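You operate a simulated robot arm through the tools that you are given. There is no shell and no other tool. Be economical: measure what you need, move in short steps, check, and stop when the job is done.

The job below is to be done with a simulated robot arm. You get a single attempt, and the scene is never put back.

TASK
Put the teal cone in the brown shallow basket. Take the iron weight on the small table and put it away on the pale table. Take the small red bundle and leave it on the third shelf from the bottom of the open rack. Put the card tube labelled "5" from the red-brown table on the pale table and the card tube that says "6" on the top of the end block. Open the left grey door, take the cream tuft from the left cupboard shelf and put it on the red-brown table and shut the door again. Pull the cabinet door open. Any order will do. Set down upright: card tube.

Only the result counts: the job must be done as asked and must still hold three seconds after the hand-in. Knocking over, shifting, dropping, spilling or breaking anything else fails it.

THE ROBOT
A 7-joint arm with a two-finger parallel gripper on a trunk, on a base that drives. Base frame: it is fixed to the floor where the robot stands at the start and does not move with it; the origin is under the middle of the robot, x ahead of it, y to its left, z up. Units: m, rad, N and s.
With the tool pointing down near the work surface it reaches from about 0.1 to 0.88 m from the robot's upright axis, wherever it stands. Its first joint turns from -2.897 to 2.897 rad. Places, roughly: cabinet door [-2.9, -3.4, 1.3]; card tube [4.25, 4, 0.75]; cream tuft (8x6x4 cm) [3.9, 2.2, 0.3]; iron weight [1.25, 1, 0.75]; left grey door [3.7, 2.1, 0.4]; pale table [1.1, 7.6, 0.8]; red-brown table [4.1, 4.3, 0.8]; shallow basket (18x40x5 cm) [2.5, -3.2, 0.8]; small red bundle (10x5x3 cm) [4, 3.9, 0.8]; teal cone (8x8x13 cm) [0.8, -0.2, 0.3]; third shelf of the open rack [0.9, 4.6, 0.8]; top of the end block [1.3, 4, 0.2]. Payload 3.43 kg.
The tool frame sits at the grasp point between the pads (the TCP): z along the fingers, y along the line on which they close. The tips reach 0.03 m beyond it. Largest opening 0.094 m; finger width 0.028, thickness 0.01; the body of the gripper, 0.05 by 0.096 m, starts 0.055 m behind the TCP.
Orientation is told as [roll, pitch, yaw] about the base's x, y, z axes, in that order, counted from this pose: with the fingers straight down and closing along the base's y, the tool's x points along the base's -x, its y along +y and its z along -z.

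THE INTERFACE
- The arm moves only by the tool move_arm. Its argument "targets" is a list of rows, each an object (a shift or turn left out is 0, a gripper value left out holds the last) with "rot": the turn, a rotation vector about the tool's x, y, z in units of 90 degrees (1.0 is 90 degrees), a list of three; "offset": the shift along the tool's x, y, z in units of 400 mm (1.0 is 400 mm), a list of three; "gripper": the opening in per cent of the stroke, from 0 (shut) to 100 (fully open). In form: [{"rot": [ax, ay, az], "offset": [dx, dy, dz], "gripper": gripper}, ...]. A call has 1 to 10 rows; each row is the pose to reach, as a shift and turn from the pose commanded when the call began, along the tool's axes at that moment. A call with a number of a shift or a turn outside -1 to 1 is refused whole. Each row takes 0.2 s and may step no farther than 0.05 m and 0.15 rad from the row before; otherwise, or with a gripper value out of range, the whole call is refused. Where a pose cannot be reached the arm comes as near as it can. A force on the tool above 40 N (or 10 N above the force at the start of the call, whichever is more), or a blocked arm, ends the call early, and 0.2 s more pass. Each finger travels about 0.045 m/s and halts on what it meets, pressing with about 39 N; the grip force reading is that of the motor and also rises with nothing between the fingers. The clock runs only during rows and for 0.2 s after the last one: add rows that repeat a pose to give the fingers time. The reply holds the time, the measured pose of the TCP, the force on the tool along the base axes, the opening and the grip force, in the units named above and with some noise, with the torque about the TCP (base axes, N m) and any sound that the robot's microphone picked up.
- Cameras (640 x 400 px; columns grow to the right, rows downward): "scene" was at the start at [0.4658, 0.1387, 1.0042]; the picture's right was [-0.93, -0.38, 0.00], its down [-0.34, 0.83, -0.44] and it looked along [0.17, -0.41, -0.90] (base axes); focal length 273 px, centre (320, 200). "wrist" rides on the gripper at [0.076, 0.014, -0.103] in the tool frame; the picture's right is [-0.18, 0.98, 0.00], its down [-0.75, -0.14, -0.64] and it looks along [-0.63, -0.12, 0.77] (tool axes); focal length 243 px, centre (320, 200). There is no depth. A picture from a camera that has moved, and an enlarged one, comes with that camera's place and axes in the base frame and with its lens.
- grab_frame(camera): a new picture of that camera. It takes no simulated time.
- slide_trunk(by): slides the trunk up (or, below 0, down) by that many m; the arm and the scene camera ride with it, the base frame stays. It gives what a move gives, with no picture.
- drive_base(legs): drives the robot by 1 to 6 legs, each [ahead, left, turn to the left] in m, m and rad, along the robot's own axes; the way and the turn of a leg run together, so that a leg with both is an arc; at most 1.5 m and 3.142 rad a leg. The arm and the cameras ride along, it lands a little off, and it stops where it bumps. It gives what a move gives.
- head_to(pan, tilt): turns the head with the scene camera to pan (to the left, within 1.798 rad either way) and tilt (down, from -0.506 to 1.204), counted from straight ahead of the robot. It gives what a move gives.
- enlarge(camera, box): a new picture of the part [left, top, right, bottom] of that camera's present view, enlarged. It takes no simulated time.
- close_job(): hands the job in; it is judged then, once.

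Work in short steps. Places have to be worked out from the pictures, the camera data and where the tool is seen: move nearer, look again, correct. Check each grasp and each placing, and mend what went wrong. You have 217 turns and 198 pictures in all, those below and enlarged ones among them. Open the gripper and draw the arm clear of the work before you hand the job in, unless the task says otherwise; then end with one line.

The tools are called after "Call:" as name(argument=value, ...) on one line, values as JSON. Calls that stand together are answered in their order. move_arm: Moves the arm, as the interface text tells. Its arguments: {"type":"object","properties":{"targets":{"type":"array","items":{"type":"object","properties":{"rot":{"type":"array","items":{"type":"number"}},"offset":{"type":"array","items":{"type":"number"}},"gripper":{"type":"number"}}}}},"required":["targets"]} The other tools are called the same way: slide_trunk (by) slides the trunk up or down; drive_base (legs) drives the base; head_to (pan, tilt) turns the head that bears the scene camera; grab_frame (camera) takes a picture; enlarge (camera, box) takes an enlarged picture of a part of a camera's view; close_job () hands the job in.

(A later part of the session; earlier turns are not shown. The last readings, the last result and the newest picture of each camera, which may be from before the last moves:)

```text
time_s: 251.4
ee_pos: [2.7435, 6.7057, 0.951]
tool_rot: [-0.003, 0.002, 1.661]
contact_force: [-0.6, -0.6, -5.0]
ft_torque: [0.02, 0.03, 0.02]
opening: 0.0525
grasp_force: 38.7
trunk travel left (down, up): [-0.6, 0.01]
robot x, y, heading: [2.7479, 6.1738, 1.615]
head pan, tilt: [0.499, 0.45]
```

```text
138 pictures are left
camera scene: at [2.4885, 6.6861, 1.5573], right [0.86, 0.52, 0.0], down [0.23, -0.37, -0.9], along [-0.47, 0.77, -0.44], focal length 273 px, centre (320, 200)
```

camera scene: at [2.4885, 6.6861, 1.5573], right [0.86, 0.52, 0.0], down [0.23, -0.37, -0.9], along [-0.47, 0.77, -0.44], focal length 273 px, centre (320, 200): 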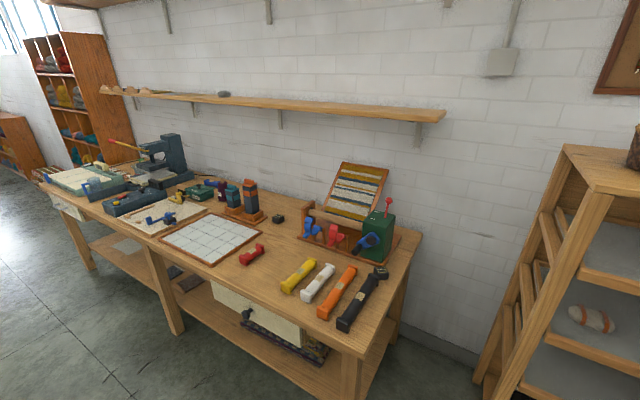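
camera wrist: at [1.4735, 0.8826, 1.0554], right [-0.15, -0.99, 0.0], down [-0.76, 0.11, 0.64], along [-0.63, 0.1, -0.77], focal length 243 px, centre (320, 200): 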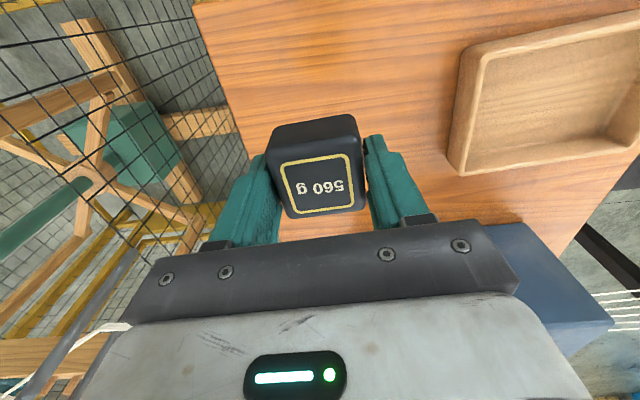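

Free front strip of the pale table around (1.84, 7.24), top z≈0.8. Strafe left to line up and take a closer view.

Call:
drive_base(legs=[[0, 0, -0.045], [0.3, 0.88, 0]])

Call:
head_to(pan=-0.1, tilt=0.8)

Call:
grab_frame(camera="scene")

Call:
grab_frame(camera="wrist")

```text
time_s: 256.6
ee_pos: [1.903, 7.0095, 0.9533]
tool_rot: [-0.004, 0.002, 1.605]
contact_force: [0.4, -0.7, -5.5]
ft_torque: [0.02, 0.01, -0.01]
opening: 0.0522
grasp_force: 38.8
trunk travel left (down, up): [-0.6, 0.01]
robot x, y, heading: [1.8833, 6.4751, 1.563]
head pan, tilt: [0.499, 0.45]
```

```text
time_s: 257.6
ee_pos: [1.9027, 7.0079, 0.9515]
tool_rot: [-0.003, 0.002, 1.604]
contact_force: [0.2, 0.3, -5.3]
ft_torque: [-0.02, -0.02, -0.03]
opening: 0.0525
grasp_force: 39.4
trunk travel left (down, up): [-0.6, 0.01]
robot x, y, heading: [1.8795, 6.4762, 1.565]
head pan, tilt: [-0.099, 0.799]
```

```text
137 pictures are left
camera scene: at [1.6991, 7.0029, 1.5269], right [0.99, -0.11, 0.0], down [-0.08, -0.71, -0.7], along [0.08, 0.69, -0.72], focal length 273 px, centre (320, 200)
```

scene: 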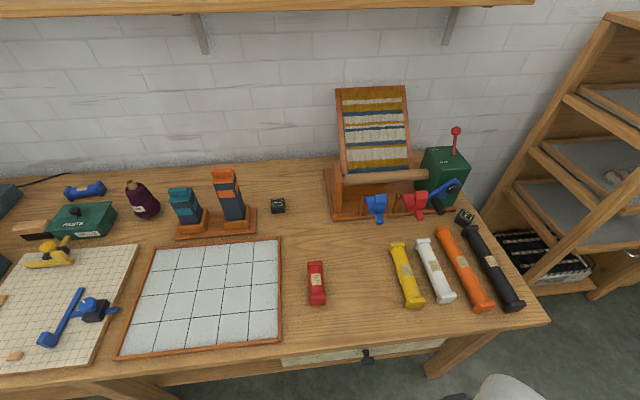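

```text
136 pictures are left
camera wrist: at [1.8901, 6.9315, 1.0528], right [-0.99, 0.15, 0.0], down [0.11, 0.76, 0.64], along [0.1, 0.63, -0.77], focal length 243 px, centre (320, 200)
```

wrist: 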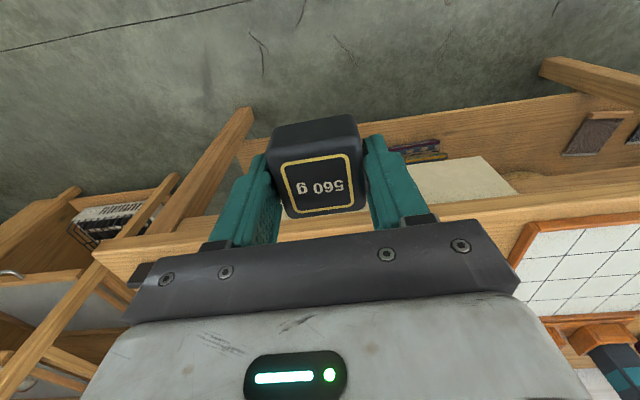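

Spacious free zone between red and yellow clips. Move over (1.87, 7.29).

Call:
move_arm(targets=[{"offset": [-0.1, 0.008, 0]}, {"offset": [-0.2, 0.016, 0]}, {"offset": [-0.3, 0.024, 0]}, {"offset": [-0.4, 0.032, 0]}, {"offset": [-0.5, 0.04, 0]}, {"offset": [-0.6, 0.045, 0]}, {"offset": [-0.7, 0.05, 0]}, {"offset": [-0.7, 0.05, 0.1]}, {"offset": [-0.7, 0.05, 0.2]}])

Call:
grab_frame(camera="scene")

Call:
move_arm(targets=[{"offset": [0, 0, 0.025]}, {"offset": [0, 0, 0.05]}, {"offset": [0, 0, 0.075]}, {"offset": [0, 0, 0.1]}, {"offset": [0, 0, 0.125]}, {"offset": [0, 0, 0.15]}, {"offset": [0, 0, 0.175]}])

```text
time_s: 259.6
ee_pos: [1.8731, 7.2914, 0.8707]
tool_rot: [-0.002, 0.001, 1.604]
contact_force: [0.5, 0.7, -5.7]
ft_torque: [0.02, 0.02, 0.0]
opening: 0.0522
grasp_force: 38.7
trunk travel left (down, up): [-0.6, 0.01]
robot x, y, heading: [1.8779, 6.4774, 1.562]
head pan, tilt: [-0.099, 0.799]
```

```text
135 pictures are left
camera scene: at [1.6991, 7.003, 1.5269], right [0.99, -0.11, 0.0], down [-0.08, -0.71, -0.7], along [0.08, 0.69, -0.72], focal length 273 px, centre (320, 200)
```

scene: 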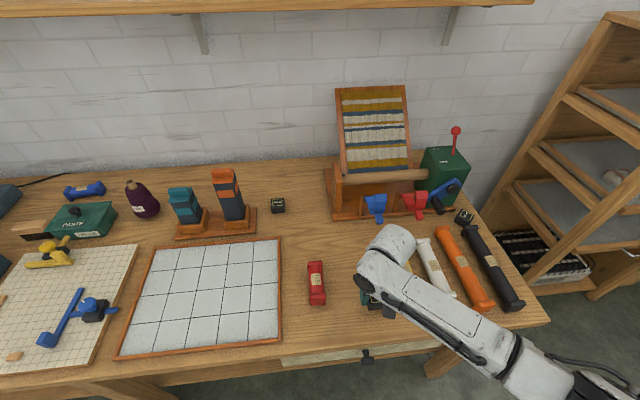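

```text
time_s: 260.9
ee_pos: [1.8734, 7.29, 0.8311]
tool_rot: [0.001, -0.007, 1.606]
contact_force: [1.5, -10.2, 25.8]
ft_torque: [-0.75, 0.51, 0.17]
opening: 0.0524
grasp_force: 39.3
trunk travel left (down, up): [-0.6, 0.01]
robot x, y, heading: [1.881, 6.4782, 1.557]
head pan, tilt: [-0.099, 0.799]
stopped in row 5: the force on the tool passed its limit at 69 N (the readings are from after the stop); the commanded pose is now the measured one
```

Block touches down at z≈0.80. Open and lift away.

Call:
move_arm(targets=[{"offset": [0, 0, -0.002], "gripper": 100}, {"offset": [0, 0, -0.002], "gripper": 100}, {"gripper": 100, "offset": [0, 0, -0.002]}, {"gripper": 100, "offset": [0, 0, -0.002]}, {"offset": [0, 0, -0.1]}, {"offset": [0, 0, -0.2]}, {"offset": [0, 0, -0.3]}, {"offset": [0.12, 0, -0.3]}, {"offset": [0.24, 0, -0.3]}, {"offset": [0.36, 0, -0.3]}])

Call:
grab_frame(camera="scene")

```text
time_s: 261.4
ee_pos: [1.8849, 7.2918, 0.8313]
tool_rot: [-0.012, -0.008, 1.599]
contact_force: [11.7, -7.7, 16.4]
ft_torque: [-0.49, 0.44, 0.61]
opening: 0.0876
grasp_force: 0.1
trunk travel left (down, up): [-0.6, 0.01]
robot x, y, heading: [1.8807, 6.4802, 1.558]
head pan, tilt: [-0.099, 0.799]
stopped in row 2: the force on the tool passed its limit at 46 N (the readings are from after the stop); the commanded pose is now the measured one
```

```text
134 pictures are left
camera scene: at [1.702, 7.0019, 1.5271], right [0.99, -0.11, 0.0], down [-0.08, -0.71, -0.7], along [0.08, 0.69, -0.72], focal length 273 px, centre (320, 200)
```

scene: 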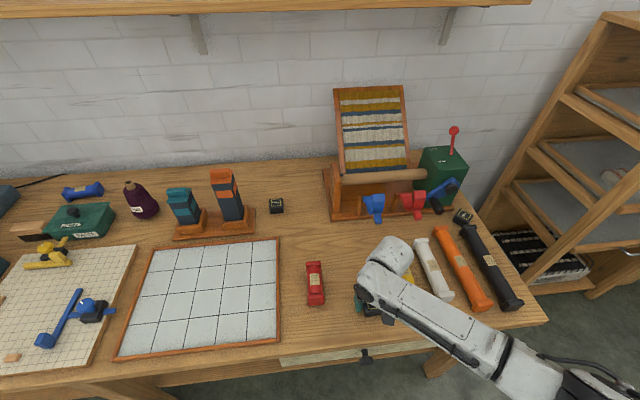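

Lift straight up now.

Call:
move_arm(targets=[{"offset": [0, 0, -0.02]}, {"offset": [0, 0, -0.1]}, {"offset": [0, 0, -0.2]}, {"offset": [0, 0, -0.3]}, {"offset": [0.12, 0, -0.3]}, {"offset": [0.24, 0, -0.3]}, {"offset": [0.36, 0, -0.3]}, {"offset": [0.48, 0, -0.3]}, {"offset": [0.6, 0, -0.3]}])

Call:
grab_frame(camera="scene")

```text
time_s: 263.4
ee_pos: [1.889, 7.0519, 0.948]
tool_rot: [-0.011, -0.008, 1.6]
contact_force: [-0.4, -0.8, -0.6]
ft_torque: [0.01, -0.02, 0.03]
opening: 0.094
grasp_force: 0.1
trunk travel left (down, up): [-0.6, 0.01]
robot x, y, heading: [1.8783, 6.479, 1.555]
head pan, tilt: [-0.099, 0.799]
```

```text
133 pictures are left
camera scene: at [1.7006, 7.0029, 1.5269], right [0.99, -0.11, 0.0], down [-0.08, -0.71, -0.7], along [0.08, 0.69, -0.72], focal length 273 px, centre (320, 200)
```

scene: 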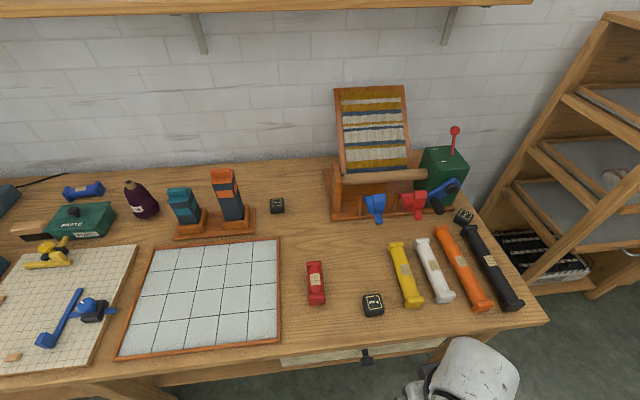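

Weight is down and nothing else moved. Now go to the red-brown table.

Call:
drive_base(legs=[[-0.4, 0, 0], [0, -0.95, 0], [0, 0, -1.56], [0, -1.0, 0]])

Call:
head_to(pan=-0.5, tilt=0.5)

Call:
grab_frame(camera="scene")

```text
time_s: 279.1
ee_pos: [3.4148, 5.0683, 0.9463]
tool_rot: [-0.011, -0.005, 0.054]
contact_force: [0.3, 0.3, -0.1]
ft_torque: [0.01, 0.02, 0.01]
opening: 0.0943
grasp_force: 0.1
trunk travel left (down, up): [-0.6, 0.01]
robot x, y, heading: [2.8342, 5.0597, 0.014]
head pan, tilt: [-0.099, 0.799]
```

```text
time_s: 279.9
ee_pos: [3.415, 5.069, 0.9467]
tool_rot: [-0.01, -0.004, 0.054]
contact_force: [0.0, -0.4, -0.5]
ft_torque: [0.0, -0.01, 0.02]
opening: 0.0938
grasp_force: 0.0
trunk travel left (down, up): [-0.6, 0.01]
robot x, y, heading: [2.8399, 5.0628, 0.017]
head pan, tilt: [-0.499, 0.499]
```

```text
132 pictures are left
camera scene: at [3.3585, 5.2211, 1.5528], right [-0.47, -0.88, 0.0], down [-0.42, 0.22, -0.88], along [0.78, -0.41, -0.48], focal length 273 px, centre (320, 200)
```

scene: 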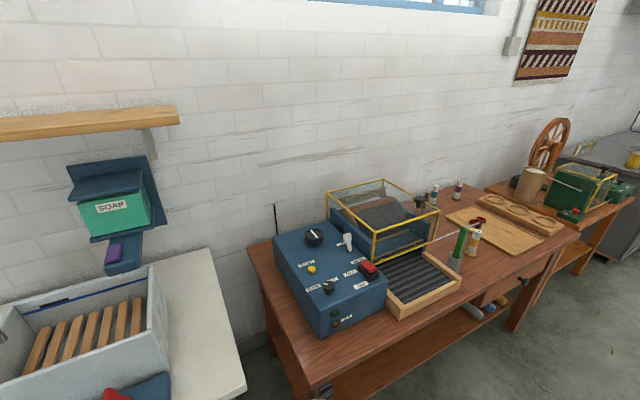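

The red-brown table shows tubes and the bundle near its far end. Move to y≈4.15.

Call:
drive_base(legs=[[0, -0.95, -0.015]])

Call:
head_to(pan=-0.15, tilt=0.7)

Call:
grab_frame(camera="scene")

```text
time_s: 284.8
ee_pos: [3.4285, 4.1424, 0.9474]
tool_rot: [-0.011, -0.006, 0.063]
contact_force: [0.0, 0.2, 0.5]
ft_torque: [-0.02, 0.02, -0.02]
opening: 0.0942
grasp_force: 0.0
trunk travel left (down, up): [-0.6, 0.01]
robot x, y, heading: [2.8511, 4.1316, 0.018]
head pan, tilt: [-0.499, 0.499]
```

```text
time_s: 285.6
ee_pos: [3.4296, 4.1433, 0.9471]
tool_rot: [-0.011, -0.005, 0.061]
contact_force: [-0.4, 0.4, -0.1]
ft_torque: [0.01, 0.02, 0.01]
opening: 0.0941
grasp_force: 0.1
trunk travel left (down, up): [-0.6, 0.01]
robot x, y, heading: [2.853, 4.13, 0.021]
head pan, tilt: [-0.15, 0.7]
```

```text
131 pictures are left
camera scene: at [3.376, 4.3256, 1.5352], right [-0.13, -0.99, 0.0], down [-0.64, 0.08, -0.77], along [0.76, -0.1, -0.64], focal length 273 px, centre (320, 200)
```

scene: 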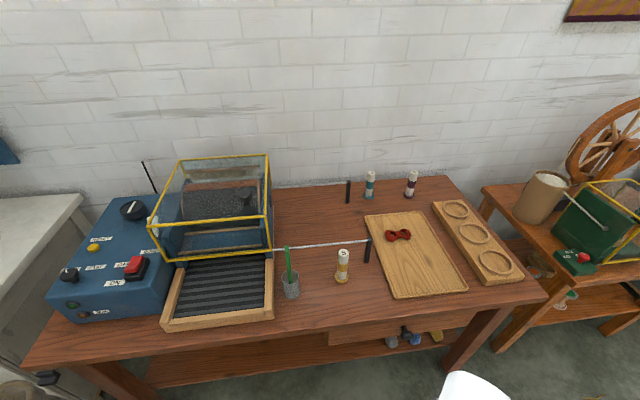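

Zoom on the tubes and the bundle.

Call:
enlarge(camera="scene", box=[320, 160, 440, 235])

Call:
enlarge(camera="scene", box=[310, 210, 430, 300])

```text
5.33 times, centred on (380, 198) of scene
camera zoom: at [3.376, 4.3256, 1.5352], right [-0.13, -0.99, 0.0], down [-0.64, 0.08, -0.77], along [0.76, -0.1, -0.64], focal length 1458 px, centre (0, 213)
```

zoom: 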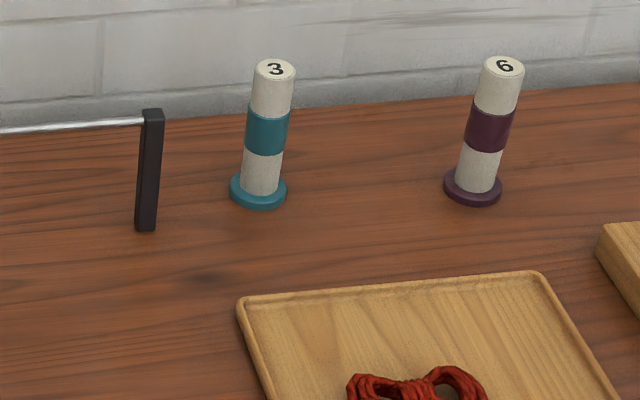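

```text
4.44 times, centred on (370, 255) of scene
camera zoom: at [3.376, 4.3256, 1.5352], right [-0.13, -0.99, 0.0], down [-0.64, 0.08, -0.77], along [0.76, -0.1, -0.64], focal length 1215 px, centre (98, -44)
```

zoom: 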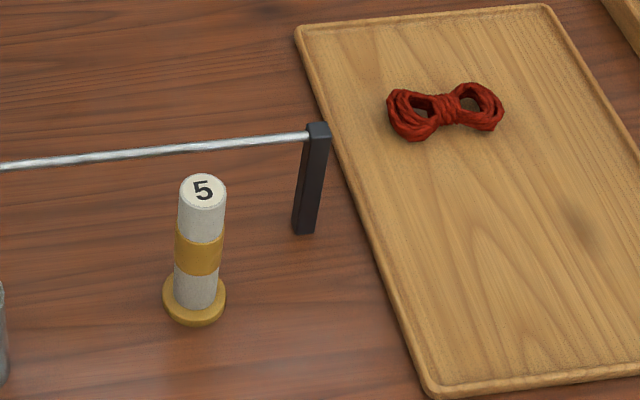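

Tubes: 5 at ≈(3.87, 4.19), 6 at ≈(4.25, 3.82), both ~13 cm tall on flanges. Bundle ≈(4.0, 3.96), long along y, so I turn the gripper 90° to pinch its knot across x. Align y first.

Call:
drive_base(legs=[[0, -0.18, -0.02]])

Call:
move_arm(targets=[{"rot": [0, 0, -0.095]}, {"rot": [0, 0, -0.19]}, {"rot": [0, 0, -0.285]}, {"rot": [0, 0, -0.38]}, {"rot": [0, 0, -0.475]}, {"rot": [0, 0, -0.57]}, {"rot": [0, 0, -0.665]}, {"rot": [0, 0, -0.76]}, {"rot": [0, 0, -0.855]}, {"rot": [0, 0, -0.95]}])

Call:
drive_base(legs=[[0.42, 0, 0]])

Call:
head_to(pan=-0.15, tilt=0.95)

Call:
grab_frame(camera="scene")

Call:
grab_frame(camera="wrist")

```text
time_s: 287.1
ee_pos: [3.4288, 3.9485, 0.9466]
tool_rot: [-0.011, -0.004, 0.038]
contact_force: [0.4, -0.7, 0.5]
ft_torque: [0.04, -0.01, 0.01]
opening: 0.0938
grasp_force: 0.0
trunk travel left (down, up): [-0.6, 0.01]
robot x, y, heading: [2.8552, 3.9477, -0.002]
head pan, tilt: [-0.15, 0.7]
```

```text
time_s: 289.3
ee_pos: [3.4307, 3.9474, 0.9456]
tool_rot: [-0.005, 0.011, 1.535]
contact_force: [0.8, -0.6, -0.2]
ft_torque: [-0.02, 0.02, -0.01]
opening: 0.0938
grasp_force: 0.0
trunk travel left (down, up): [-0.6, 0.01]
robot x, y, heading: [2.8577, 3.9504, 0.001]
head pan, tilt: [-0.15, 0.7]
```

```text
time_s: 291.9
ee_pos: [3.8569, 3.9581, 0.9469]
tool_rot: [-0.006, 0.01, 1.543]
contact_force: [-0.1, 0.7, -0.4]
ft_torque: [0.02, -0.01, -0.01]
opening: 0.094
grasp_force: 0.0
trunk travel left (down, up): [-0.6, 0.01]
robot x, y, heading: [3.2798, 3.9496, 0.004]
head pan, tilt: [-0.15, 0.7]
```

```text
time_s: 292.7
ee_pos: [3.8579, 3.9564, 0.9462]
tool_rot: [-0.004, 0.012, 1.544]
contact_force: [0.0, -0.9, -1.0]
ft_torque: [0.01, 0.0, -0.01]
opening: 0.0939
grasp_force: 0.0
trunk travel left (down, up): [-0.6, 0.01]
robot x, y, heading: [3.2822, 3.9497, 0.009]
head pan, tilt: [-0.15, 0.949]
```

```text
128 pictures are left
camera scene: at [3.7935, 4.1413, 1.5154], right [-0.14, -0.99, 0.0], down [-0.8, 0.11, -0.58], along [0.58, -0.08, -0.81], focal length 273 px, centre (320, 200)
```

scene: 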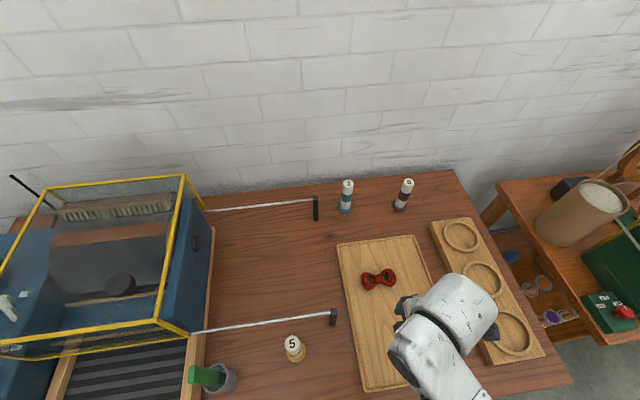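

```text
127 pictures are left
camera wrist: at [3.8391, 3.8813, 1.048], right [-0.98, 0.21, -0.01], down [0.16, 0.76, 0.64], along [0.14, 0.62, -0.77], focal length 243 px, centre (320, 200)
```

wrist: 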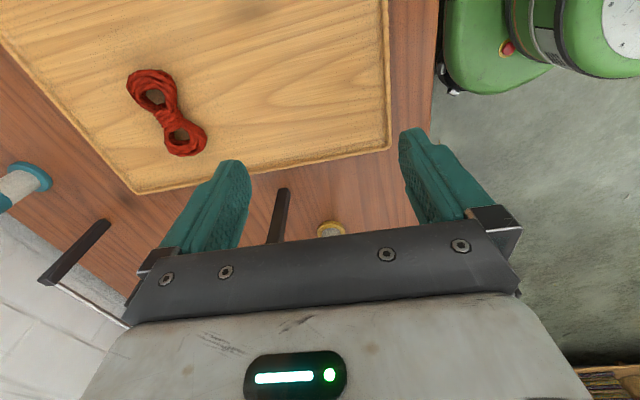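

Bundle ≈ (4.022, 3.947). Move over it at z 0.88.

Call:
move_arm(targets=[{"offset": [0.004, -0.103, 0.0]}, {"offset": [0.008, -0.206, 0.05]}, {"offset": [0.012, -0.309, 0.11]}, {"offset": [0.014, -0.412, 0.167]}])

Call:
grab_frame(camera="wrist")

Call:
enlarge(camera="scene", box=[300, 220, 480, 332])

```text
time_s: 293.7
ee_pos: [4.0232, 3.9474, 0.8811]
tool_rot: [-0.008, 0.011, 1.543]
contact_force: [0.3, 0.1, 0.2]
ft_torque: [-0.02, -0.01, -0.01]
opening: 0.0942
grasp_force: 0.0
trunk travel left (down, up): [-0.6, 0.01]
robot x, y, heading: [3.2853, 3.9532, 0.011]
head pan, tilt: [-0.15, 0.949]
```

```text
126 pictures are left
camera wrist: at [4.0051, 3.8721, 0.9825], right [-0.98, 0.21, -0.01], down [0.16, 0.76, 0.64], along [0.14, 0.62, -0.77], focal length 243 px, centre (320, 200)
```

wrist: 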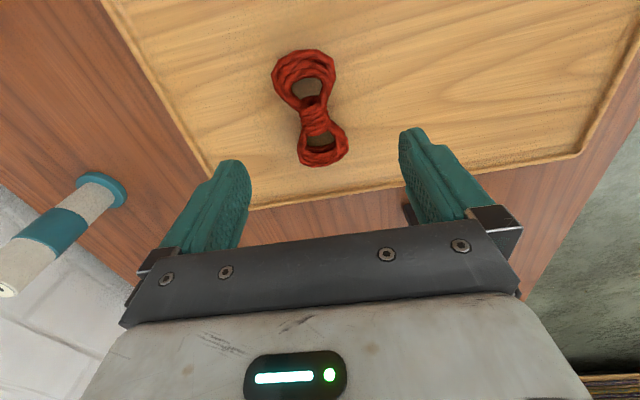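

```text
3.56 times, centred on (390, 276) of scene
camera zoom: at [3.7935, 4.1412, 1.5154], right [-0.14, -0.99, 0.0], down [-0.81, 0.11, -0.58], along [0.58, -0.08, -0.81], focal length 972 px, centre (71, -70)
```

zoom: 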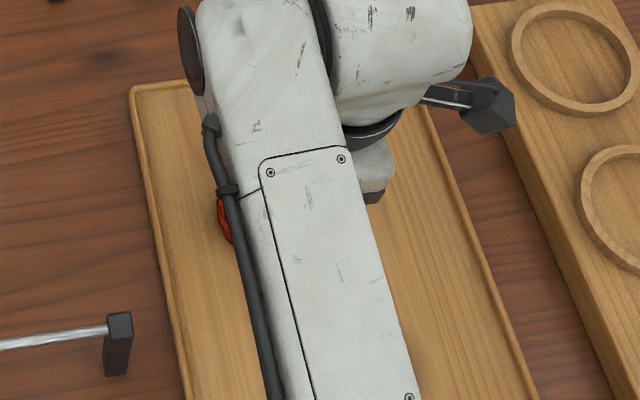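

Knot lies between the fingers. Descend gently until contact.

Call:
move_arm(targets=[{"offset": [0.02, -0.01, 0.05]}, {"offset": [0.02, -0.01, 0.1]}, {"offset": [0.02, -0.01, 0.13]}, {"offset": [0.02, -0.01, 0.15]}, {"offset": [0.02, -0.01, 0.17]}, {"offset": [0.02, -0.01, 0.19]}, {"offset": [0.02, -0.01, 0.21]}, {"offset": [0.02, -0.01, 0.23]}])

Call:
grab_frame(camera="wrist")

```text
time_s: 295.5
ee_pos: [4.0273, 3.9372, 0.7965]
tool_rot: [-0.006, 0.013, 1.542]
contact_force: [-12.0, 1.6, 24.9]
ft_torque: [0.37, 1.57, -0.04]
opening: 0.094
grasp_force: 0.1
trunk travel left (down, up): [-0.6, 0.01]
robot x, y, heading: [3.2791, 3.9515, 0.005]
head pan, tilt: [-0.15, 0.949]
stopped in row 8: the force on the tool passed its limit at 53 N (the readings are from after the stop); the commanded pose is now the measured one
```

```text
124 pictures are left
camera wrist: at [4.0094, 3.8622, 0.8984], right [-0.98, 0.21, -0.01], down [0.16, 0.76, 0.63], along [0.14, 0.62, -0.77], focal length 243 px, centre (320, 200)
```

wrist: 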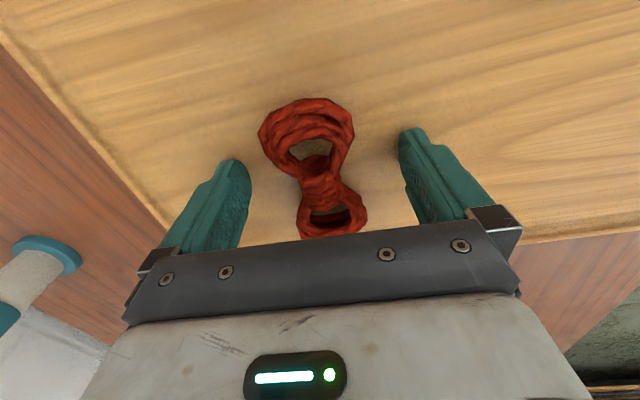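

Board contact at tip z≈0.766. Lift 4 mm, shift 12 mm toward the knot, close and lift.

Call:
move_arm(targets=[{"offset": [0, 0, -0.01], "gripper": 100}, {"offset": [-0.03, 0, -0.01]}, {"offset": [-0.03, 0, -0.01], "gripper": 0}, {"offset": [-0.03, 0, -0.01]}, {"offset": [-0.03, 0, -0.01]}, {"offset": [-0.03, 0, -0.01]}, {"offset": [-0.03, 0, -0.01]}, {"offset": [-0.03, 0, -0.01]}])

Call:
move_arm(targets=[{"offset": [0, 0, -0.1]}, {"offset": [0, 0, -0.2]}, {"offset": [0, 0, -0.3]}, {"offset": [0, 0, -0.4]}])

Call:
grab_frame(camera="wrist")

```text
time_s: 297.3
ee_pos: [4.0296, 3.9482, 0.7982]
tool_rot: [-0.005, 0.009, 1.543]
contact_force: [-0.2, 0.2, 0.7]
ft_torque: [0.02, 0.02, -0.04]
opening: 0.0463
grasp_force: 38.7
trunk travel left (down, up): [-0.6, 0.01]
robot x, y, heading: [3.2806, 3.9543, 0.017]
head pan, tilt: [-0.15, 0.949]
```

```text
time_s: 298.3
ee_pos: [4.0336, 3.9511, 0.9588]
tool_rot: [-0.023, 0.018, 1.543]
contact_force: [0.2, 0.1, 0.2]
ft_torque: [0.03, -0.01, 0.0]
opening: 0.0462
grasp_force: 39.0
out of reach, approached as far as the arm can: row 4
trunk travel left (down, up): [-0.6, 0.01]
robot x, y, heading: [3.2821, 3.9519, 0.011]
head pan, tilt: [-0.15, 0.949]
```

```text
123 pictures are left
camera wrist: at [4.0145, 3.8758, 1.061], right [-0.98, 0.21, -0.03], down [0.15, 0.76, 0.63], along [0.15, 0.61, -0.78], focal length 243 px, centre (320, 200)
```

wrist: 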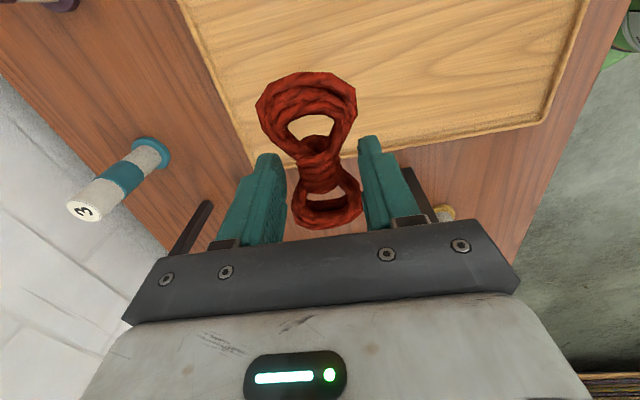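

Bundle held. Back out, rotate the gripper back to closing sideways and pull in; then head for the rack.

Call:
drive_base(legs=[[-0.45, 0, 0]])

Call:
move_arm(targets=[{"rot": [0, 0, 0.095], "offset": [0, 0.05, 0]}, {"rot": [0, 0, 0.19], "offset": [0, 0.1, 0]}, {"rot": [0, 0, 0.285], "offset": [0, 0.15, 0]}, {"rot": [0, 0, 0.38], "offset": [0, 0.2, 0]}, {"rot": [0, 0, 0.475], "offset": [0, 0.25, 0]}, {"rot": [0, 0, 0.57], "offset": [0, 0.3, 0]}, {"rot": [0, 0, 0.665], "offset": [0, 0.35, 0]}, {"rot": [0, 0, 0.76], "offset": [0, 0.4, 0]}, {"rot": [0, 0, 0.855], "offset": [0, 0.45, 0]}, {"rot": [0, 0, 0.95], "offset": [0, 0.5, 0]}])

Call:
drive_base(legs=[[-0.2, -0.35, 0], [0, 0, 1.5], [0, 0, 0.5]])

Call:
head_to(pan=0, tilt=0.5)

Call:
grab_frame(camera="scene")

```text
time_s: 301.0
ee_pos: [3.5923, 3.9488, 0.9596]
tool_rot: [-0.021, 0.018, 1.548]
contact_force: [-0.1, 0.3, -1.5]
ft_torque: [0.02, -0.02, -0.03]
opening: 0.0463
grasp_force: 39.2
trunk travel left (down, up): [-0.6, 0.01]
robot x, y, heading: [2.8364, 3.9432, 0.017]
head pan, tilt: [-0.15, 0.949]
```

```text
time_s: 303.2
ee_pos: [3.3917, 3.9526, 0.9543]
tool_rot: [-0.021, -0.023, 0.054]
contact_force: [0.8, -0.6, -1.3]
ft_torque: [0.02, 0.01, -0.02]
opening: 0.0461
grasp_force: 38.8
trunk travel left (down, up): [-0.6, 0.01]
robot x, y, heading: [2.8382, 3.9461, 0.014]
head pan, tilt: [-0.15, 0.949]
```

```text
time_s: 310.8
ee_pos: [2.398, 4.0954, 0.9538]
tool_rot: [-0.02, -0.022, 2.069]
contact_force: [0.4, -0.2, -0.4]
ft_torque: [0.01, 0.02, -0.02]
opening: 0.0463
grasp_force: 38.9
trunk travel left (down, up): [-0.6, 0.01]
robot x, y, heading: [2.6436, 3.5991, 2.028]
head pan, tilt: [-0.15, 0.949]
```

```text
time_s: 311.7
ee_pos: [2.3985, 4.0951, 0.9551]
tool_rot: [-0.018, -0.023, 2.068]
contact_force: [0.0, 0.0, 0.3]
ft_torque: [-0.02, 0.0, 0.02]
opening: 0.0462
grasp_force: 39.0
trunk travel left (down, up): [-0.6, 0.01]
robot x, y, heading: [2.6429, 3.5983, 2.026]
head pan, tilt: [0.0, 0.499]
```

```text
122 pictures are left
camera scene: at [2.2311, 3.9915, 1.5528], right [0.9, 0.44, 0.0], down [0.21, -0.43, -0.88], along [-0.39, 0.79, -0.48], focal length 273 px, centre (320, 200)
```

scene: 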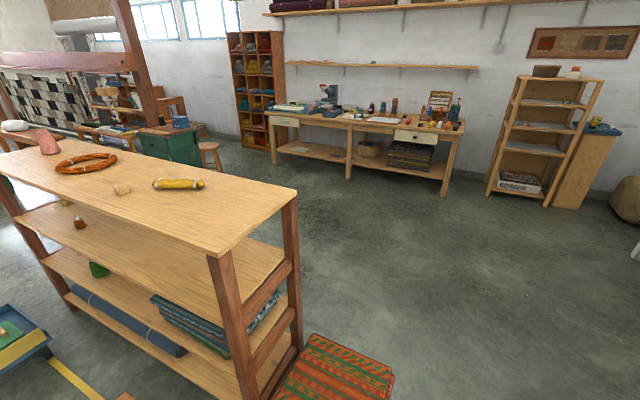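

Rack front is at y≈4.38, right end x≈1.73. Drive to about (1.87, 3.70) with heading toward the shelf.

Call:
drive_base(legs=[[0.429, 0.647, 0]])

Call:
head_to(pan=0.3, tilt=0.75)

Call:
grab_frame(camera="scene")

```text
time_s: 315.9
ee_pos: [1.6211, 4.1969, 0.9557]
tool_rot: [-0.019, -0.023, 2.075]
contact_force: [0.3, 0.2, 0.3]
ft_torque: [0.04, 0.01, 0.0]
opening: 0.0463
grasp_force: 38.8
trunk travel left (down, up): [-0.6, 0.01]
robot x, y, heading: [1.8649, 3.7011, 2.041]
head pan, tilt: [0.0, 0.499]
```

```text
time_s: 316.7
ee_pos: [1.6203, 4.1967, 0.9537]
tool_rot: [-0.02, -0.023, 2.075]
contact_force: [0.5, 0.1, -0.1]
ft_torque: [0.01, 0.02, -0.01]
opening: 0.0463
grasp_force: 38.7
trunk travel left (down, up): [-0.6, 0.01]
robot x, y, heading: [1.8655, 3.7049, 2.038]
head pan, tilt: [0.3, 0.75]
```

```text
121 pictures are left
camera scene: at [1.4374, 4.0707, 1.531], right [0.72, 0.69, 0.0], down [0.47, -0.49, -0.73], along [-0.51, 0.53, -0.68], focal length 273 px, centre (320, 200)
```

scene: 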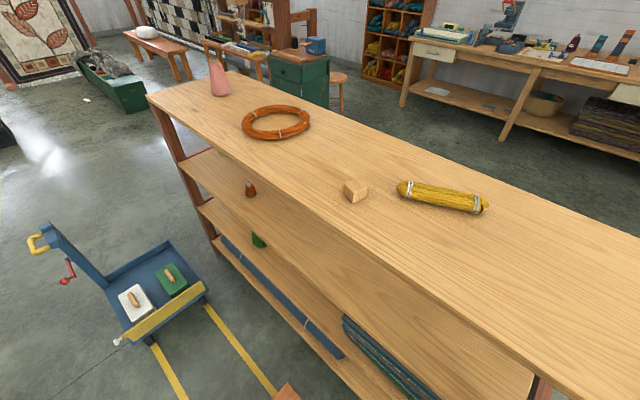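

Third-shelf area at x 1.3–1.65 is free. Tilt the tool 50° forward and lower to z≈0.88.

Call:
move_arm(targets=[{"rot": [0, -0.09, 0], "offset": [0.01, 0, 0.03]}, {"rot": [0, -0.18, 0], "offset": [0.02, 0, 0.06]}, {"rot": [0, -0.27, 0], "offset": [0.03, 0, 0.09]}, {"rot": [0, -0.36, 0], "offset": [0.04, 0, 0.12]}, {"rot": [0, -0.45, 0], "offset": [0.05, 0, 0.15]}, {"rot": [0, -0.54, 0], "offset": [0.05, 0, 0.18]}])

Call:
grab_frame(camera="wrist")

Call:
head_to(pan=-0.3, tilt=0.95)

Call:
grab_frame(camera="scene")

```text
time_s: 318.1
ee_pos: [1.649, 4.2279, 0.9266]
tool_rot: [0.038, -0.652, 2.042]
contact_force: [-0.7, 0.2, -0.3]
ft_torque: [-0.02, -0.05, 0.0]
opening: 0.0463
grasp_force: 38.6
out of reach, approached as far as the arm can: row 4, 5, 6
trunk travel left (down, up): [-0.6, 0.01]
robot x, y, heading: [1.868, 3.6997, 2.038]
head pan, tilt: [0.3, 0.75]
```

```text
120 pictures are left
camera wrist: at [1.6945, 4.1131, 0.9619], right [-0.93, -0.34, 0.14], down [0.05, 0.26, 0.96], along [-0.36, 0.9, -0.23], focal length 243 px, centre (320, 200)
```

wrist: 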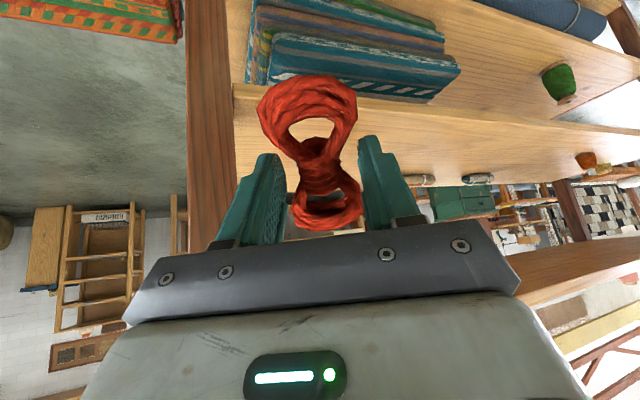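

```text
time_s: 319.1
ee_pos: [1.6485, 4.2271, 0.9277]
tool_rot: [0.034, -0.65, 2.046]
contact_force: [-0.3, 0.2, -0.9]
ft_torque: [0.0, 0.0, -0.04]
opening: 0.0462
grasp_force: 38.8
trunk travel left (down, up): [-0.6, 0.01]
robot x, y, heading: [1.8679, 3.6992, 2.036]
head pan, tilt: [-0.3, 0.949]
```

```text
119 pictures are left
camera scene: at [1.4828, 4.0826, 1.5154], right [0.99, 0.16, 0.0], down [0.13, -0.8, -0.58], along [-0.1, 0.57, -0.81], focal length 273 px, centre (320, 200)
```

scene: 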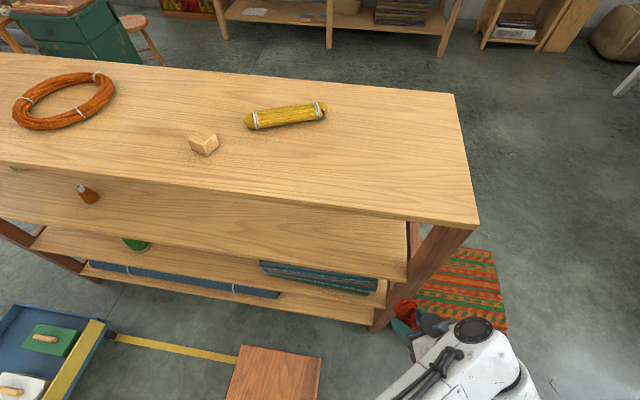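

The arm is limited with the trunk this high. Lower the trunk 0.25 m, then raise the arm back with the full tilt and shift left away from the rack leg.

Call:
slide_trunk(by=-0.25)

Call:
move_arm(targets=[{"rot": [0, -0.03, 0], "offset": [-0.057, 0.06, -0.076]}, {"rot": [0, -0.06, 0], "offset": [-0.115, 0.12, -0.151]}, {"rot": [0, -0.09, 0], "offset": [-0.172, 0.18, -0.227]}, {"rot": [0, -0.12, 0], "offset": [-0.23, 0.24, -0.302]}, {"rot": [0, -0.14, 0], "offset": [-0.287, 0.3, -0.378]}])

Call:
grab_frame(camera="wrist")

```text
time_s: 321.6
ee_pos: [1.6495, 4.2268, 0.6773]
tool_rot: [0.036, -0.651, 2.042]
contact_force: [0.4, 0.4, -0.1]
ft_torque: [0.01, -0.02, 0.01]
opening: 0.0463
grasp_force: 39.0
trunk travel left (down, up): [-0.35, 0.26]
robot x, y, heading: [1.8658, 3.7008, 2.036]
head pan, tilt: [-0.3, 0.949]
```

```text
time_s: 322.9
ee_pos: [1.6175, 4.219, 0.7316]
tool_rot: [0.023, -0.712, 2.041]
contact_force: [0.0, -0.3, -1.0]
ft_torque: [0.01, 0.01, 0.01]
opening: 0.0464
grasp_force: 39.6
out of reach, approached as far as the arm can: row 2, 3, 4, 5
trunk travel left (down, up): [-0.35, 0.26]
robot x, y, heading: [1.8654, 3.7038, 2.032]
head pan, tilt: [-0.3, 0.949]
```

```text
118 pictures are left
camera wrist: at [1.6618, 4.1006, 0.7589], right [-0.93, -0.33, 0.14], down [0.07, 0.21, 0.98], along [-0.35, 0.92, -0.17], focal length 243 px, centre (320, 200)
```

wrist: 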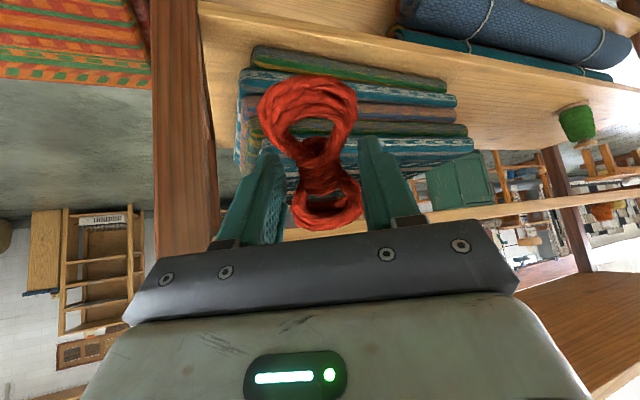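

The arm's retracted pose limits me; use the trunk for height and extend forward instead. Raise trunk 0.14, then extend 0.2 m forward.

Call:
slide_trunk(by=0.145)

Call:
move_arm(targets=[{"offset": [-0.095, 0.02, 0.082]}, {"offset": [-0.19, 0.04, 0.163]}, {"offset": [-0.285, 0.06, 0.245]}, {"offset": [-0.379, 0.08, 0.327]}])

Call:
grab_frame(camera="wrist")

Call:
grab_frame(camera="scene")

```text
time_s: 324.6
ee_pos: [1.6165, 4.2181, 0.8759]
tool_rot: [0.025, -0.71, 2.041]
contact_force: [0.3, -0.7, -0.6]
ft_torque: [0.0, -0.01, 0.0]
opening: 0.0465
grasp_force: 39.5
trunk travel left (down, up): [-0.495, 0.115]
robot x, y, heading: [1.8666, 3.7018, 2.036]
head pan, tilt: [-0.3, 0.949]
```

```text
refused: row 1 steps farther than a row can; nothing moved
```

```text
117 pictures are left
camera wrist: at [1.6617, 4.1005, 0.9037], right [-0.93, -0.33, 0.14], down [0.07, 0.21, 0.98], along [-0.36, 0.92, -0.17], focal length 243 px, centre (320, 200)
```

wrist: 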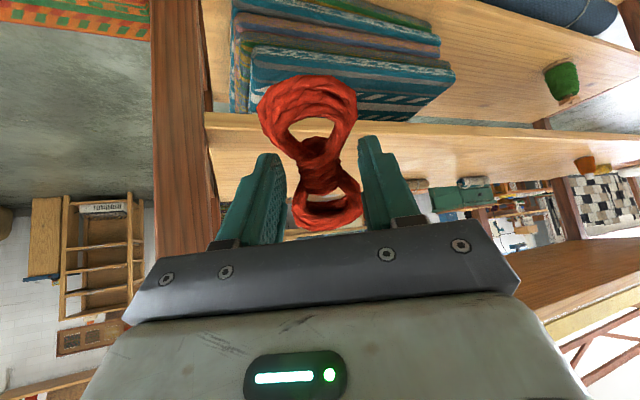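

```text
116 pictures are left
camera scene: at [1.4829, 4.0826, 1.4103], right [0.99, 0.16, 0.0], down [0.13, -0.8, -0.58], along [-0.1, 0.57, -0.81], focal length 273 px, centre (320, 200)
```

scene: 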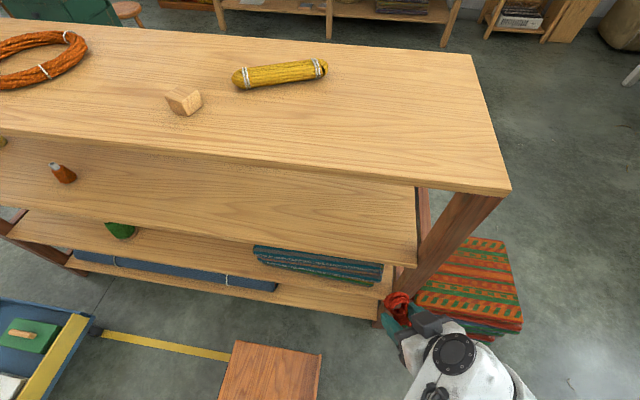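

Retry with smaller steps: forward 0.32 m and 0.05 m left.

Call:
move_arm(targets=[{"offset": [-0.038, 0.06, 0.033]}, {"offset": [-0.114, 0.1, 0.098]}, {"offset": [-0.19, 0.125, 0.163]}, {"offset": [-0.265, 0.125, 0.229]}, {"offset": [-0.341, 0.125, 0.294]}])

Call:
grab_frame(camera="scene")

Call:
grab_frame(camera="wrist")

```text
time_s: 325.8
ee_pos: [1.4874, 4.3549, 0.8789]
tool_rot: [0.026, -0.713, 2.041]
contact_force: [-0.5, 0.1, -0.5]
ft_torque: [0.04, 0.01, 0.02]
opening: 0.0467
grasp_force: 38.6
trunk travel left (down, up): [-0.495, 0.115]
robot x, y, heading: [1.8663, 3.7037, 2.032]
head pan, tilt: [-0.3, 0.949]
```

```text
115 pictures are left
camera scene: at [1.4828, 4.0824, 1.4104], right [0.99, 0.16, 0.0], down [0.13, -0.8, -0.58], along [-0.1, 0.57, -0.81], focal length 273 px, centre (320, 200)
```

scene: 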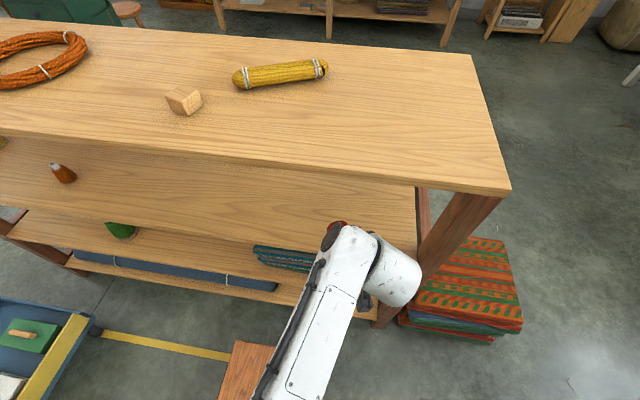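

```text
114 pictures are left
camera wrist: at [1.5322, 4.2374, 0.9051], right [-0.93, -0.34, 0.14], down [0.07, 0.21, 0.98], along [-0.36, 0.92, -0.17], focal length 243 px, centre (320, 200)
```

wrist: 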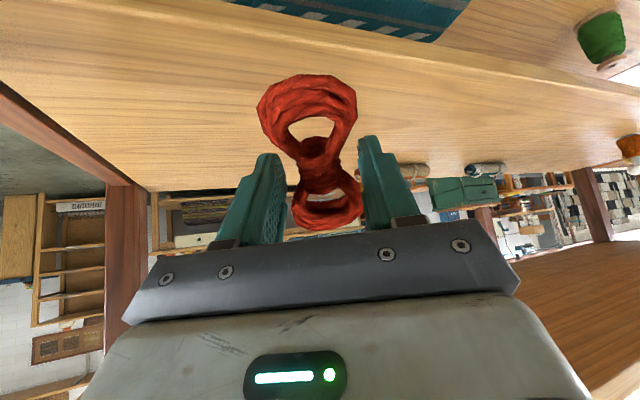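

The wrist would meet the top board when going deeper, so first flatten the tool more (to ~63°) here.

Call:
move_arm(targets=[{"rot": [0, -0.085, 0], "offset": [-0.01, 0, -0.005]}, {"rot": [0, -0.17, 0], "offset": [-0.02, 0, -0.01]}, {"rot": [0, -0.25, 0], "offset": [-0.03, 0, -0.015]}])

Call:
grab_frame(camera="scene")

```text
time_s: 326.6
ee_pos: [1.4855, 4.3586, 0.8908]
tool_rot: [0.044, -1.107, 2.018]
contact_force: [-0.9, 0.3, 0.0]
ft_torque: [0.0, 0.0, 0.0]
opening: 0.0462
grasp_force: 39.0
trunk travel left (down, up): [-0.495, 0.115]
robot x, y, heading: [1.8642, 3.7006, 2.034]
head pan, tilt: [-0.3, 0.949]
```

```text
113 pictures are left
camera scene: at [1.4828, 4.0827, 1.4104], right [0.99, 0.16, 0.0], down [0.13, -0.8, -0.58], along [-0.1, 0.57, -0.81], focal length 273 px, centre (320, 200)
```

scene: 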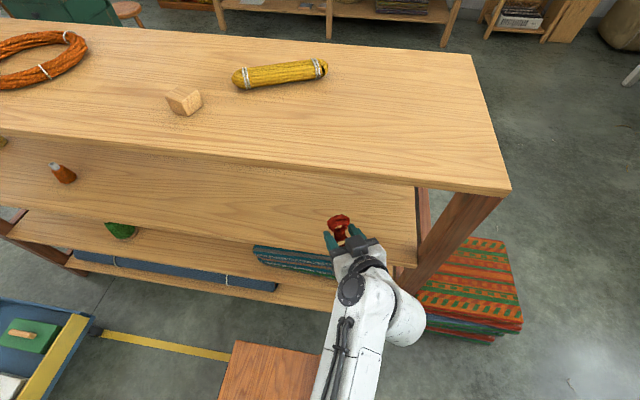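

Now advance 0.14 m deeper.

Call:
move_arm(targets=[{"offset": [-0.039, 0, 0.078]}, {"offset": [-0.078, 0, 0.156]}, {"offset": [-0.117, 0, 0.235]}, {"offset": [-0.156, 0, 0.313]}])

Call:
grab_frame(camera="wrist")

Call:
grab_frame(camera="scene")

```text
time_s: 327.6
ee_pos: [1.4196, 4.483, 0.8909]
tool_rot: [0.039, -1.105, 2.022]
contact_force: [0.0, 0.4, -0.1]
ft_torque: [-0.02, -0.02, 0.0]
opening: 0.0465
grasp_force: 39.0
trunk travel left (down, up): [-0.495, 0.115]
robot x, y, heading: [1.8676, 3.6988, 2.035]
head pan, tilt: [-0.3, 0.949]
```

```text
112 pictures are left
camera wrist: at [1.4643, 4.3646, 0.8676], right [-0.91, -0.38, 0.18], down [0.25, -0.13, 0.96], along [-0.34, 0.91, 0.22], focal length 243 px, centre (320, 200)
```

wrist: 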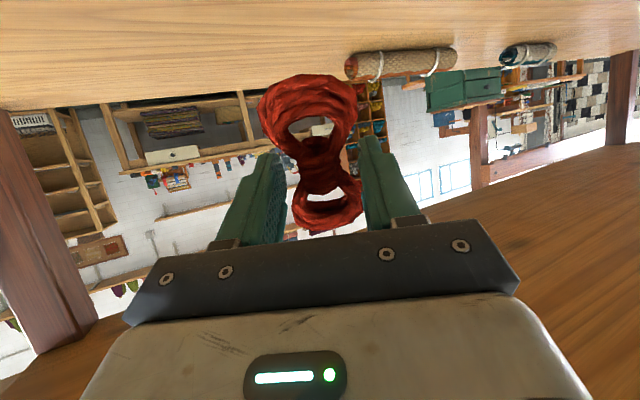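

```text
111 pictures are left
camera scene: at [1.4828, 4.0825, 1.4104], right [0.99, 0.16, 0.0], down [0.13, -0.8, -0.58], along [-0.1, 0.57, -0.81], focal length 273 px, centre (320, 200)
```

scene: 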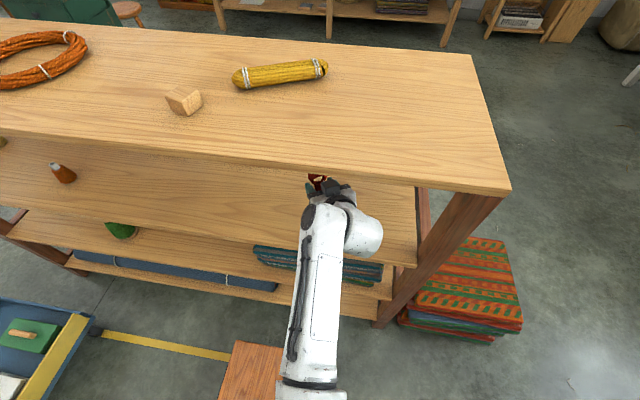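

Shift 5 cm right to keep clear of the rolled item, then lower gently to shelf contact.

Call:
move_arm(targets=[{"offset": [0, -0.06, 0]}, {"offset": [0, -0.115, 0]}, {"offset": [0.022, -0.115, 0.011]}, {"offset": [0.045, -0.115, 0.022]}, {"offset": [0.067, -0.115, 0.034]}, {"offset": [0.089, -0.115, 0.045]}, {"offset": [0.112, -0.115, 0.056]}, {"offset": [0.134, -0.115, 0.067]}, {"offset": [0.156, -0.115, 0.078]}])

Call:
grab_frame(camera="wrist")

```text
time_s: 329.6
ee_pos: [1.4615, 4.5009, 0.8186]
tool_rot: [0.041, -1.104, 2.019]
contact_force: [0.0, -0.4, -0.2]
ft_torque: [-0.01, -0.05, 0.02]
opening: 0.0462
grasp_force: 39.1
trunk travel left (down, up): [-0.495, 0.115]
robot x, y, heading: [1.8659, 3.7031, 2.036]
head pan, tilt: [-0.3, 0.949]
```

```text
110 pictures are left
camera wrist: at [1.506, 4.3823, 0.7966], right [-0.91, -0.38, 0.18], down [0.25, -0.13, 0.96], along [-0.34, 0.91, 0.22], focal length 243 px, centre (320, 200)
```

wrist: 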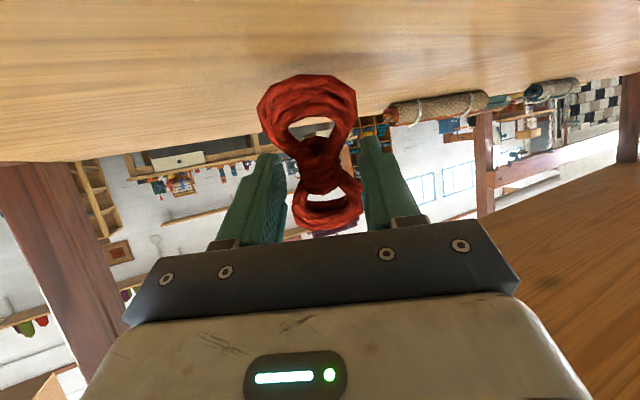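

Shelf is at z≈0.765; bundle's lower end is nearly there. Lower slightly more and release.

Call:
move_arm(targets=[{"offset": [0.011, 0, 0.006]}, {"offset": [0.02, 0, 0.01]}, {"offset": [0.02, 0, 0.01], "gripper": 100}, {"offset": [0.02, 0, 0.01]}, {"offset": [0.02, 0, 0.01]}, {"offset": [0.02, 0, 0.01]}])

Call:
grab_frame(camera="wrist")

```text
time_s: 331.0
ee_pos: [1.4596, 4.5016, 0.8108]
tool_rot: [0.041, -1.104, 2.018]
contact_force: [0.1, 0.1, -0.2]
ft_torque: [-0.01, -0.04, -0.01]
opening: 0.094
grasp_force: 0.1
trunk travel left (down, up): [-0.495, 0.115]
robot x, y, heading: [1.8696, 3.7018, 2.034]
head pan, tilt: [-0.3, 0.949]
```

```text
109 pictures are left
camera wrist: at [1.5051, 4.3834, 0.7878], right [-0.9, -0.38, 0.18], down [0.25, -0.13, 0.96], along [-0.34, 0.91, 0.22], focal length 243 px, centre (320, 200)
```

wrist: 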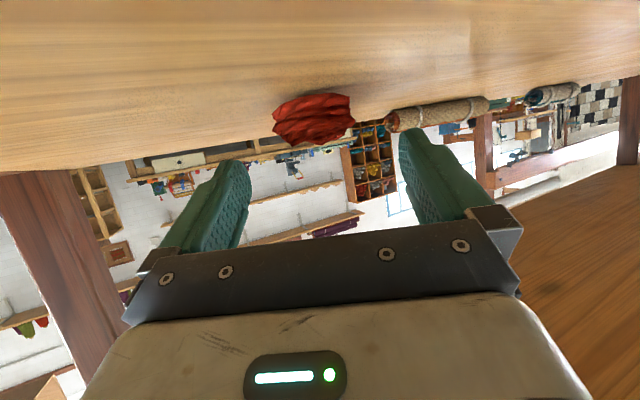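

Bundle lies flat on the third shelf. Rise a little and withdraw straight back.

Call:
move_arm(targets=[{"offset": [-0.056, 0, -0.028]}, {"offset": [-0.006, 0, -0.128]}, {"offset": [0.044, 0, -0.228]}, {"offset": [0.094, 0, -0.328]}, {"offset": [0.144, 0, -0.428]}, {"offset": [0.194, 0, -0.528]}, {"offset": [0.244, 0, -0.628]}])

Call:
grab_frame(camera="scene")

Call:
grab_frame(camera="wrist")

```text
time_s: 332.6
ee_pos: [1.5752, 4.2869, 0.8367]
tool_rot: [0.046, -1.104, 2.019]
contact_force: [-1.0, 0.0, 0.7]
ft_torque: [0.0, -0.03, 0.01]
opening: 0.0941
grasp_force: 0.1
out of reach, approached as far as the arm can: row 7
trunk travel left (down, up): [-0.495, 0.115]
robot x, y, heading: [1.8676, 3.7055, 2.039]
head pan, tilt: [-0.3, 0.949]
```

```text
108 pictures are left
camera scene: at [1.4836, 4.0832, 1.4104], right [0.99, 0.16, 0.0], down [0.13, -0.8, -0.58], along [-0.1, 0.57, -0.81], focal length 273 px, centre (320, 200)
```

scene: 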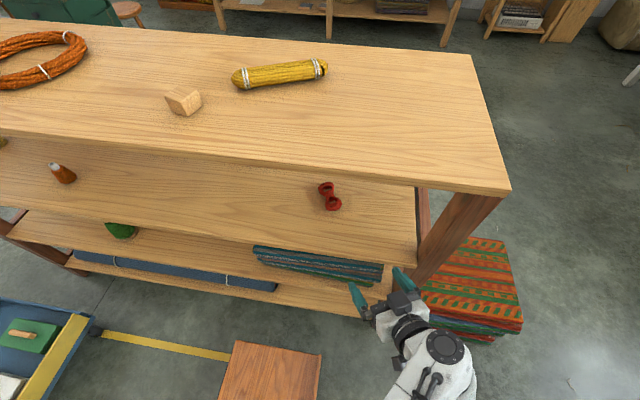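

```text
107 pictures are left
camera wrist: at [1.62, 4.1677, 0.814], right [-0.9, -0.39, 0.18], down [0.25, -0.13, 0.96], along [-0.34, 0.91, 0.22], focal length 243 px, centre (320, 200)
```

wrist: 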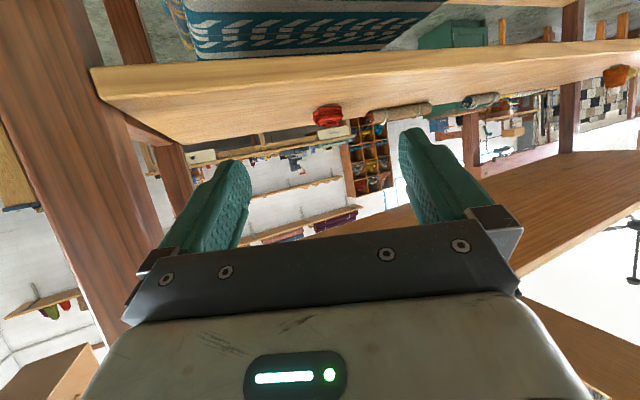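

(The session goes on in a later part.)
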